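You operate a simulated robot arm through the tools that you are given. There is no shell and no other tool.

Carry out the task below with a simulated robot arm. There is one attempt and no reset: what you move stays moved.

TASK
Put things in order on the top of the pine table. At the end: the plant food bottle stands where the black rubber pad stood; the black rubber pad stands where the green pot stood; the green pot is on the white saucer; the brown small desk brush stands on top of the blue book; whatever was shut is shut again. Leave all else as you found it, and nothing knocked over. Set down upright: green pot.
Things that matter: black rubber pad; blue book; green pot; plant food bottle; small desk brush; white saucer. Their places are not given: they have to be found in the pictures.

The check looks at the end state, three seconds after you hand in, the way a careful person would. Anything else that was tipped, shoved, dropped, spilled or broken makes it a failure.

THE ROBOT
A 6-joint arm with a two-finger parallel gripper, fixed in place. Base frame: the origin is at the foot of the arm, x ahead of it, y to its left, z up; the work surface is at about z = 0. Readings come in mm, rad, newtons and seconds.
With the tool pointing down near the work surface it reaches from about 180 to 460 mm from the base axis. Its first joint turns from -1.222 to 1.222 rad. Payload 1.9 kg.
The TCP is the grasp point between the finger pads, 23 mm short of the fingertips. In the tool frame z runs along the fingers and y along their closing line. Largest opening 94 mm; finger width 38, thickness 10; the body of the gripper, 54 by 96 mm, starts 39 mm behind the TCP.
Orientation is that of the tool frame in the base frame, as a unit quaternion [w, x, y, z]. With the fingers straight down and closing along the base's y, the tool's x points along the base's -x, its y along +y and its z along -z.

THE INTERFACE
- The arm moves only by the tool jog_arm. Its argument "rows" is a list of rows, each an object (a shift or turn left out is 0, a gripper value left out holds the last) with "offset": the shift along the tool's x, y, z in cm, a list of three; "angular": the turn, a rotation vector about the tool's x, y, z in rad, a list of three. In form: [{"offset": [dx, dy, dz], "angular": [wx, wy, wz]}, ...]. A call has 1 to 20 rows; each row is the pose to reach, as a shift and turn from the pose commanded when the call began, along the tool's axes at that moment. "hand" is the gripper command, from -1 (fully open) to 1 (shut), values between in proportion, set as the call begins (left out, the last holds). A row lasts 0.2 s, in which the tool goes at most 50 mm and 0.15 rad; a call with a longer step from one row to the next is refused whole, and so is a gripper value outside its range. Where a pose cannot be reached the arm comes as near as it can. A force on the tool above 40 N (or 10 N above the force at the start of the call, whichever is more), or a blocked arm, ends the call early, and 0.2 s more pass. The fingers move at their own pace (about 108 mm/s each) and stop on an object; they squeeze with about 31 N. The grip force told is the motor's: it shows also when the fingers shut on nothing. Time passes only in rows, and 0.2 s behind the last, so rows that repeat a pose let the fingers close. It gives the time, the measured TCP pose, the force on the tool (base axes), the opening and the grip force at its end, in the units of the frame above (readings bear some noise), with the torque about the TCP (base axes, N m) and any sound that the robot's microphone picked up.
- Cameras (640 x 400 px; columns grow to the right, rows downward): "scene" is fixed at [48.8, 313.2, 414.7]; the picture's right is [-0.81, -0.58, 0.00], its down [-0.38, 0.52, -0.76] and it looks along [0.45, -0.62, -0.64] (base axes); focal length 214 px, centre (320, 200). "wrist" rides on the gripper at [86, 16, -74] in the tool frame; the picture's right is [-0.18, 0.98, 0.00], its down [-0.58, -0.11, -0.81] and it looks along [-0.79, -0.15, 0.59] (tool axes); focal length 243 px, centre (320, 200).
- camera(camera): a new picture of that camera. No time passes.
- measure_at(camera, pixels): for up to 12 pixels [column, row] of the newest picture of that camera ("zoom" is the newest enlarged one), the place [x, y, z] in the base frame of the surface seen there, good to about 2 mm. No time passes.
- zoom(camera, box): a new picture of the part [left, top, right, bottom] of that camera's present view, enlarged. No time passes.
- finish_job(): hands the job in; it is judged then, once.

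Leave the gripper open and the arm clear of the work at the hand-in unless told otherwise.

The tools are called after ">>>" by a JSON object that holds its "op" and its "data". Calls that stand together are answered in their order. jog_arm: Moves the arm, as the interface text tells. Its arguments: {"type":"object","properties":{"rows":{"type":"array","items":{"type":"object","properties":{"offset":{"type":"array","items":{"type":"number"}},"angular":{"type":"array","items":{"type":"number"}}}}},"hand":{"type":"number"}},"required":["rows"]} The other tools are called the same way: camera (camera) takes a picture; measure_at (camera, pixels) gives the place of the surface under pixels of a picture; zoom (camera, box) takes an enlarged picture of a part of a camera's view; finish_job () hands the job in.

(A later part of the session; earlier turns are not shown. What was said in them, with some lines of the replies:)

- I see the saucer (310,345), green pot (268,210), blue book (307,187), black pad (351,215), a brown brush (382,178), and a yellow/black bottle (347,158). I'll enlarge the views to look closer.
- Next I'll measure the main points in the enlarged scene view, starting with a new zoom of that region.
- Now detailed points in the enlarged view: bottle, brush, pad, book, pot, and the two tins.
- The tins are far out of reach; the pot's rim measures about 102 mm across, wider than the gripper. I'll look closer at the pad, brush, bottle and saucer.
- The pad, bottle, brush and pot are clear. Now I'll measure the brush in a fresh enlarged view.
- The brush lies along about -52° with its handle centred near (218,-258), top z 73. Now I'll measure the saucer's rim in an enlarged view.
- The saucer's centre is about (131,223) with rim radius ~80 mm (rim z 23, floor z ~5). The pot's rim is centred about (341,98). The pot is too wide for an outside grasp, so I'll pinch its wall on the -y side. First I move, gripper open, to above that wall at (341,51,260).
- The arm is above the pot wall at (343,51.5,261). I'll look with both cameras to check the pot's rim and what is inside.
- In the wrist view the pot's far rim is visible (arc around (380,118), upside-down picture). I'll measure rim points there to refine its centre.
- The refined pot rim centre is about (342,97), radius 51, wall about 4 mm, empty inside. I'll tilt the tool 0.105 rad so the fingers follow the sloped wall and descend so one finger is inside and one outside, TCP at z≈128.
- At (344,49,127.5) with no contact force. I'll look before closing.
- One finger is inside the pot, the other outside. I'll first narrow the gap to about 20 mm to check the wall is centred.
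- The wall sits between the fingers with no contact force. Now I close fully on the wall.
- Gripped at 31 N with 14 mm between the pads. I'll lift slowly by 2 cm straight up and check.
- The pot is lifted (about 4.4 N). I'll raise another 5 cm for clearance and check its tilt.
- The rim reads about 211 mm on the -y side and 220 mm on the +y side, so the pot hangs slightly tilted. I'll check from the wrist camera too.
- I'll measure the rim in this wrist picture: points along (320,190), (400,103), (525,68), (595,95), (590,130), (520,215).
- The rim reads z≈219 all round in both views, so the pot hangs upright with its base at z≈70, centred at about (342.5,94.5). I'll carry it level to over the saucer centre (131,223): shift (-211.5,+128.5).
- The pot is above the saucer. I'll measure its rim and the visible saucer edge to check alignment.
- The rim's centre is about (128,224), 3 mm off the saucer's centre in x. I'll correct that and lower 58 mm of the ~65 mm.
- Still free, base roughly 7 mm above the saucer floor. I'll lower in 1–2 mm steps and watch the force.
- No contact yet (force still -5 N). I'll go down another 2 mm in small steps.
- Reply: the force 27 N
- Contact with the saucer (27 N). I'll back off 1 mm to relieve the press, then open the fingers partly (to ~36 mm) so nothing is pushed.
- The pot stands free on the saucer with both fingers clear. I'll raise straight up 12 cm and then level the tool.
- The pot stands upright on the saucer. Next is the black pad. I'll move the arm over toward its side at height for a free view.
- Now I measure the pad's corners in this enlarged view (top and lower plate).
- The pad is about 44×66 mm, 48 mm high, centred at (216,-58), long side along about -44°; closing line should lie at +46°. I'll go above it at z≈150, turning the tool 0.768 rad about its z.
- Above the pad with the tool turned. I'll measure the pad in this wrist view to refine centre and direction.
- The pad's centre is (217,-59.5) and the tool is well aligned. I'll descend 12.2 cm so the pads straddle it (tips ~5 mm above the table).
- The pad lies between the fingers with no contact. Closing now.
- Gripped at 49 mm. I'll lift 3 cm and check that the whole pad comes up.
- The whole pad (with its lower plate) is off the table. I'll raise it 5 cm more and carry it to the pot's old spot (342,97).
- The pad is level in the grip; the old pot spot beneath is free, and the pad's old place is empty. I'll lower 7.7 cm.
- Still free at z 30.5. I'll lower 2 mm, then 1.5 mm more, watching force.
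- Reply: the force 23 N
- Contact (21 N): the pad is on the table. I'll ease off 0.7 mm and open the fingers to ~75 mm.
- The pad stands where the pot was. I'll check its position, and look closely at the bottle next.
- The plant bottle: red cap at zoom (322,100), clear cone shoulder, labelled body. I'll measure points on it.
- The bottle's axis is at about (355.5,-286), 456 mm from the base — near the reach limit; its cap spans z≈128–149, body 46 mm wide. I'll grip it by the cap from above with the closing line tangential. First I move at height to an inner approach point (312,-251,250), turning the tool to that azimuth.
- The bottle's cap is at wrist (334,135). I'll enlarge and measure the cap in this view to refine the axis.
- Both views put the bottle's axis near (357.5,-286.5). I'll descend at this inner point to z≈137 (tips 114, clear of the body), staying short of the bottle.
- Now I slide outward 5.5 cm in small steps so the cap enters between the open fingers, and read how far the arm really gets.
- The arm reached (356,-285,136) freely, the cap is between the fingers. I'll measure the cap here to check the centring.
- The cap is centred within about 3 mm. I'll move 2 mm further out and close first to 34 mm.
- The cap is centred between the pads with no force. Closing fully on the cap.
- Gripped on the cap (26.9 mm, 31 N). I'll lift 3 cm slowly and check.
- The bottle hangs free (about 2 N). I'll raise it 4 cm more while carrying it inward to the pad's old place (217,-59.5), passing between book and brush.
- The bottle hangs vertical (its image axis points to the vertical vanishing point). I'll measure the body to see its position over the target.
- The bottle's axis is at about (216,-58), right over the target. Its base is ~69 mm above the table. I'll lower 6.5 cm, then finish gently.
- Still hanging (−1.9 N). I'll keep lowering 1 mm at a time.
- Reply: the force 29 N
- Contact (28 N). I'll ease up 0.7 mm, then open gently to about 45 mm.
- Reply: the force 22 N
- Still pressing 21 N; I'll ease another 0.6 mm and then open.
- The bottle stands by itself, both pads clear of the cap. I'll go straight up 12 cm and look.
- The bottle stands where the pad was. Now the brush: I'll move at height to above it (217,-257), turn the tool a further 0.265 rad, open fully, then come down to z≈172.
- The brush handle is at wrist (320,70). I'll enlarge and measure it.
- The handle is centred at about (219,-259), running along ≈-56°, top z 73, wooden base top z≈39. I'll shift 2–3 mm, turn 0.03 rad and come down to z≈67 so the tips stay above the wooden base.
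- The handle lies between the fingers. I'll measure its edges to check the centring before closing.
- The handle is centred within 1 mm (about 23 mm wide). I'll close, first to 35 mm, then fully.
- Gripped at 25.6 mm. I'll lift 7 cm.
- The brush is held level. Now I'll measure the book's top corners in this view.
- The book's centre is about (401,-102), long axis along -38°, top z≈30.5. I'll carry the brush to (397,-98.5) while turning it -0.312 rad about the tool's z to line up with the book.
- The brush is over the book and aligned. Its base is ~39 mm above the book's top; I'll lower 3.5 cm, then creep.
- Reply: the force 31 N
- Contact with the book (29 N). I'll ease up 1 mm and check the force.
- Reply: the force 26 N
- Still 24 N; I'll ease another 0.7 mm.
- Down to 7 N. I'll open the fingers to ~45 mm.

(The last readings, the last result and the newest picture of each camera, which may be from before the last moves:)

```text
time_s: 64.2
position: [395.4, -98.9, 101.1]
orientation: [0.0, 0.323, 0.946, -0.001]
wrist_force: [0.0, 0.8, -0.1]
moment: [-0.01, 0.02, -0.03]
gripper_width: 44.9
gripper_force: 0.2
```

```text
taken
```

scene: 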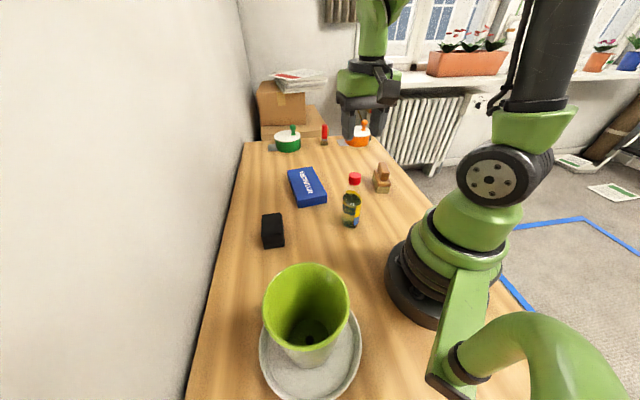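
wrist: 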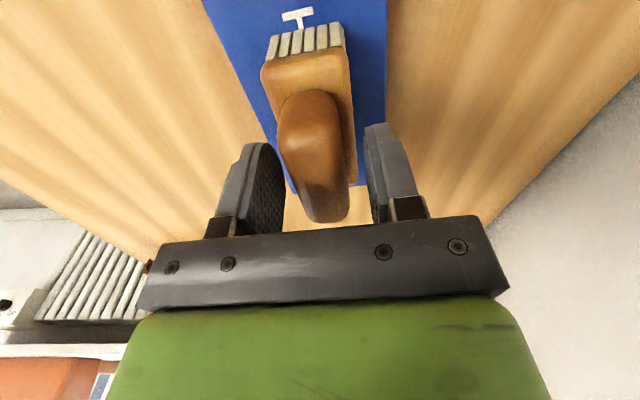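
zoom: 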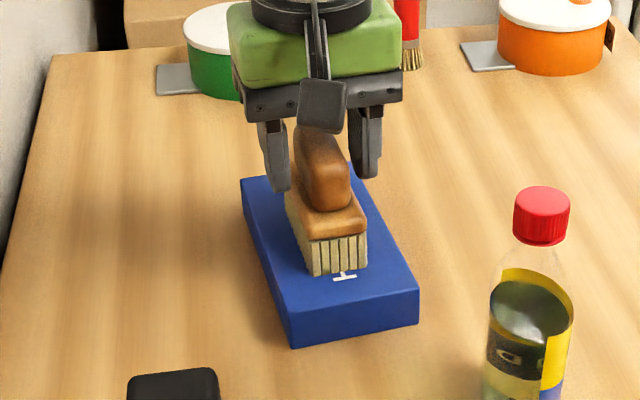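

The brush stands on the book and the fingers are clear. I'll rise straight up 14 cm, then check everything.

>>> {"op": "jog_arm", "data": {"rows": [{"offset": [0, 0, -1.0]}, {"offset": [0, 0, -3.0]}, {"offset": [0, 0, -6.0]}, {"offset": [0, 0, -10.0]}, {"offset": [0, 0, -14.0]}, {"offset": [0, 0, -14.0]}]}}

>>> {"op": "camera", "data": {"camera": "scene"}}

>>> {"op": "zoom", "data": {"camera": "scene", "box": [230, 110, 430, 250]}}

```text
time_s: 65.6
position: [396.0, -96.3, 243.3]
orientation: [0.0, 0.324, 0.946, 0.0]
wrist_force: [-0.1, 0.0, -0.7]
moment: [-0.02, 0.01, 0.02]
gripper_width: 45.2
gripper_force: 0.0
```

```text
taken
```

scene: 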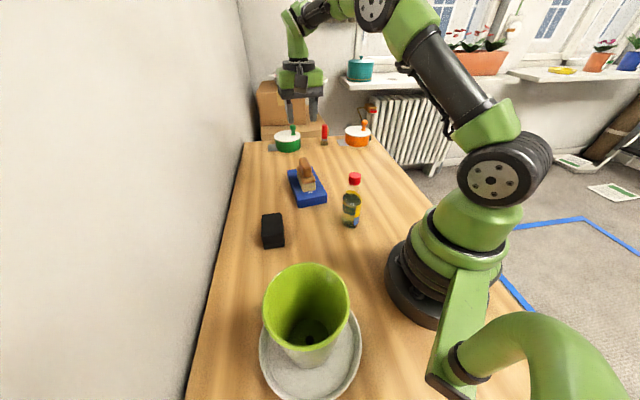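

```text
2.86 times, centred on (330, 180) of scene
```

zoom: 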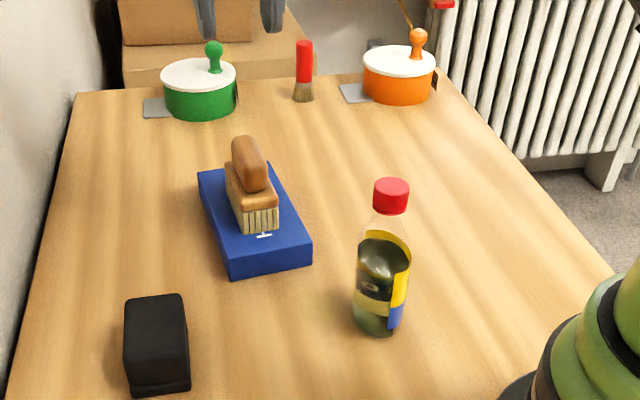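

All items look in place and the tins are unchanged. I'll verify positions by measuring the pad, bottle, book and pot.

>>> {"op": "measure_at", "data": {"camera": "zoom", "pixels": [[128, 303], [181, 296], [186, 352], [127, 362], [155, 325], [133, 394], [187, 389], [391, 185], [378, 280], [365, 285], [395, 290], [377, 330]]}}

>>> {"op": "measure_at", "data": {"camera": "zoom", "pixels": [[200, 172], [268, 166], [309, 240], [231, 262], [250, 150], [255, 200], [262, 230], [242, 228], [278, 228], [228, 170]]}}

>>> {"op": "measure_at", "data": {"camera": "scene", "pixels": [[266, 300], [348, 300], [306, 264], [285, 335], [310, 342], [335, 332], [348, 315], [270, 385], [355, 370], [261, 350], [361, 345], [340, 392]]}}

```text
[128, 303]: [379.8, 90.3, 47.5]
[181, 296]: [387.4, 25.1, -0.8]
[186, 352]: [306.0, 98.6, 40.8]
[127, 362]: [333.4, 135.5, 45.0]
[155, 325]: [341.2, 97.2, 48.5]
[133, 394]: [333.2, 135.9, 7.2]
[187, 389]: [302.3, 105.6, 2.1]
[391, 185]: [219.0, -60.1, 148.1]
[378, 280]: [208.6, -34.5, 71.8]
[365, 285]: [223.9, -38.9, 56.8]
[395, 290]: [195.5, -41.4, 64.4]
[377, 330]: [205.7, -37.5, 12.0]
```

```text
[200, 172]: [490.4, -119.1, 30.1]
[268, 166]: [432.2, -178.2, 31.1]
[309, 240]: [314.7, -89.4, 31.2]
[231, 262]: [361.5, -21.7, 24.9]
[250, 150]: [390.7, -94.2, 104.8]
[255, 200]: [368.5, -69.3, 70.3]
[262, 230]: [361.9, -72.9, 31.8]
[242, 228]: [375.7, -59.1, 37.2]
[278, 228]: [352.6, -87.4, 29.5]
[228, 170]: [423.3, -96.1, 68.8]
```

```text
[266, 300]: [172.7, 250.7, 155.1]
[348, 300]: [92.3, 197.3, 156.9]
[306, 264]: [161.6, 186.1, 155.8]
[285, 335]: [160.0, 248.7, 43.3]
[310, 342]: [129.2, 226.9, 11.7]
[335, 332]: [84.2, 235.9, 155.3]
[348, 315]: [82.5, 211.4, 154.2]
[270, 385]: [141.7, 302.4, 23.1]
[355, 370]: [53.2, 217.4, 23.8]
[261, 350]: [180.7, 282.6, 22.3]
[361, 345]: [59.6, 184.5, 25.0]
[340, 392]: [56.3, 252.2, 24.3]
```

Everything checks: pad centre (341,97), bottle axis (218,-60), pot rim level at z≈155 within the saucer, brush on the book at z≈31, book and saucer unmoved. I'll retreat the arm to its starting pose with the gripper open.

>>> {"op": "jog_arm", "data": {"rows": [{"offset": [0.5, -0.5, -3.0], "angular": [0, 0, -0.1]}, {"offset": [2.3, -2.6, -5.0], "angular": [0, 0, -0.22]}, {"offset": [4.7, -5.2, -7.0], "angular": [0, 0, -0.34]}, {"offset": [7.1, -7.9, -9.0], "angular": [0, 0, -0.46]}, {"offset": [9.53, -10.56, -10.0], "angular": [0, 0, -0.58]}, {"offset": [9.53, -10.56, -10.0], "angular": [0, 0, -0.66]}, {"offset": [9.53, -10.56, -10.0], "angular": [0, 0, -0.66]}], "hand": -1}}

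>>> {"op": "camera", "data": {"camera": "scene"}}

>>> {"op": "camera", "data": {"camera": "wrist"}}

```text
time_s: 67.2
position: [255.7, -122.2, 341.6]
orientation: [0.0, -0.001, 1.0, 0.001]
wrist_force: [-1.1, -0.2, 0.4]
moment: [-0.03, 0.0, -0.03]
gripper_width: 94.0
gripper_force: 0.1
```

```text
taken
```

scene: 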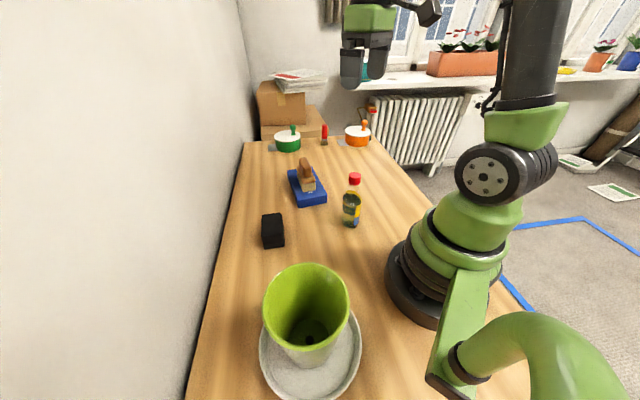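

```text
taken
```

wrist: 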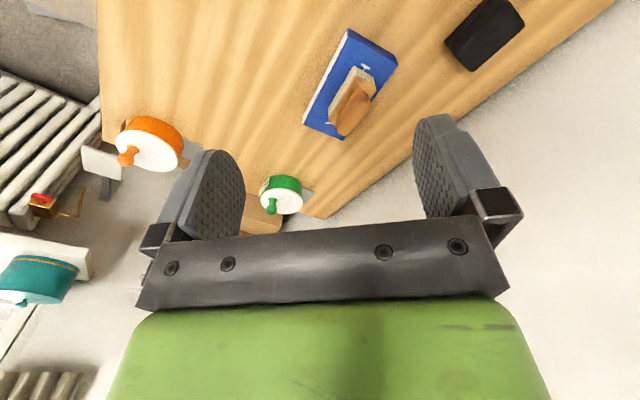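

The arm is back at its starting pose, the gripper is open, and both tins are still shut and untouched. Pot on saucer, pad at the pot's place, bottle at the pad's place, brush on the book. I'm handing in.

>>> {"op": "finish_job", "data": {}}

```text
The job is handed in.
```

The table is set out as you asked, and I've handed the job in. Nothing was knocked over. These are the final positions I measured from the pictures:

| Item | Where it is now | Check |
|---|---|---|
| Green pot | Upright on the white saucer | Rim level, close to the saucer's centre |
| Black rubber pad | Where the green pot stood | Within about 2 mm of the pot's old centre |
| Plant food bottle | Where the black rubber pad stood | Within about 2 mm of the pad's old centre, standing upright |
| Brown desk brush | Standing on the blue book | Near the middle of the book, lined up with its long side |

- **Bottle identity:** I took the red-capped bottle to be the plant food bottle. It was the only bottle on the table, but I couldn't read its label.
- **Left alone:** The saucer and book did not move. I didn't touch the two lidded tins or the red-handled brush. Nothing was opened, and both tins are still shut.
- **Arm:** It is back at its starting position, clear of the table, with the gripper open.
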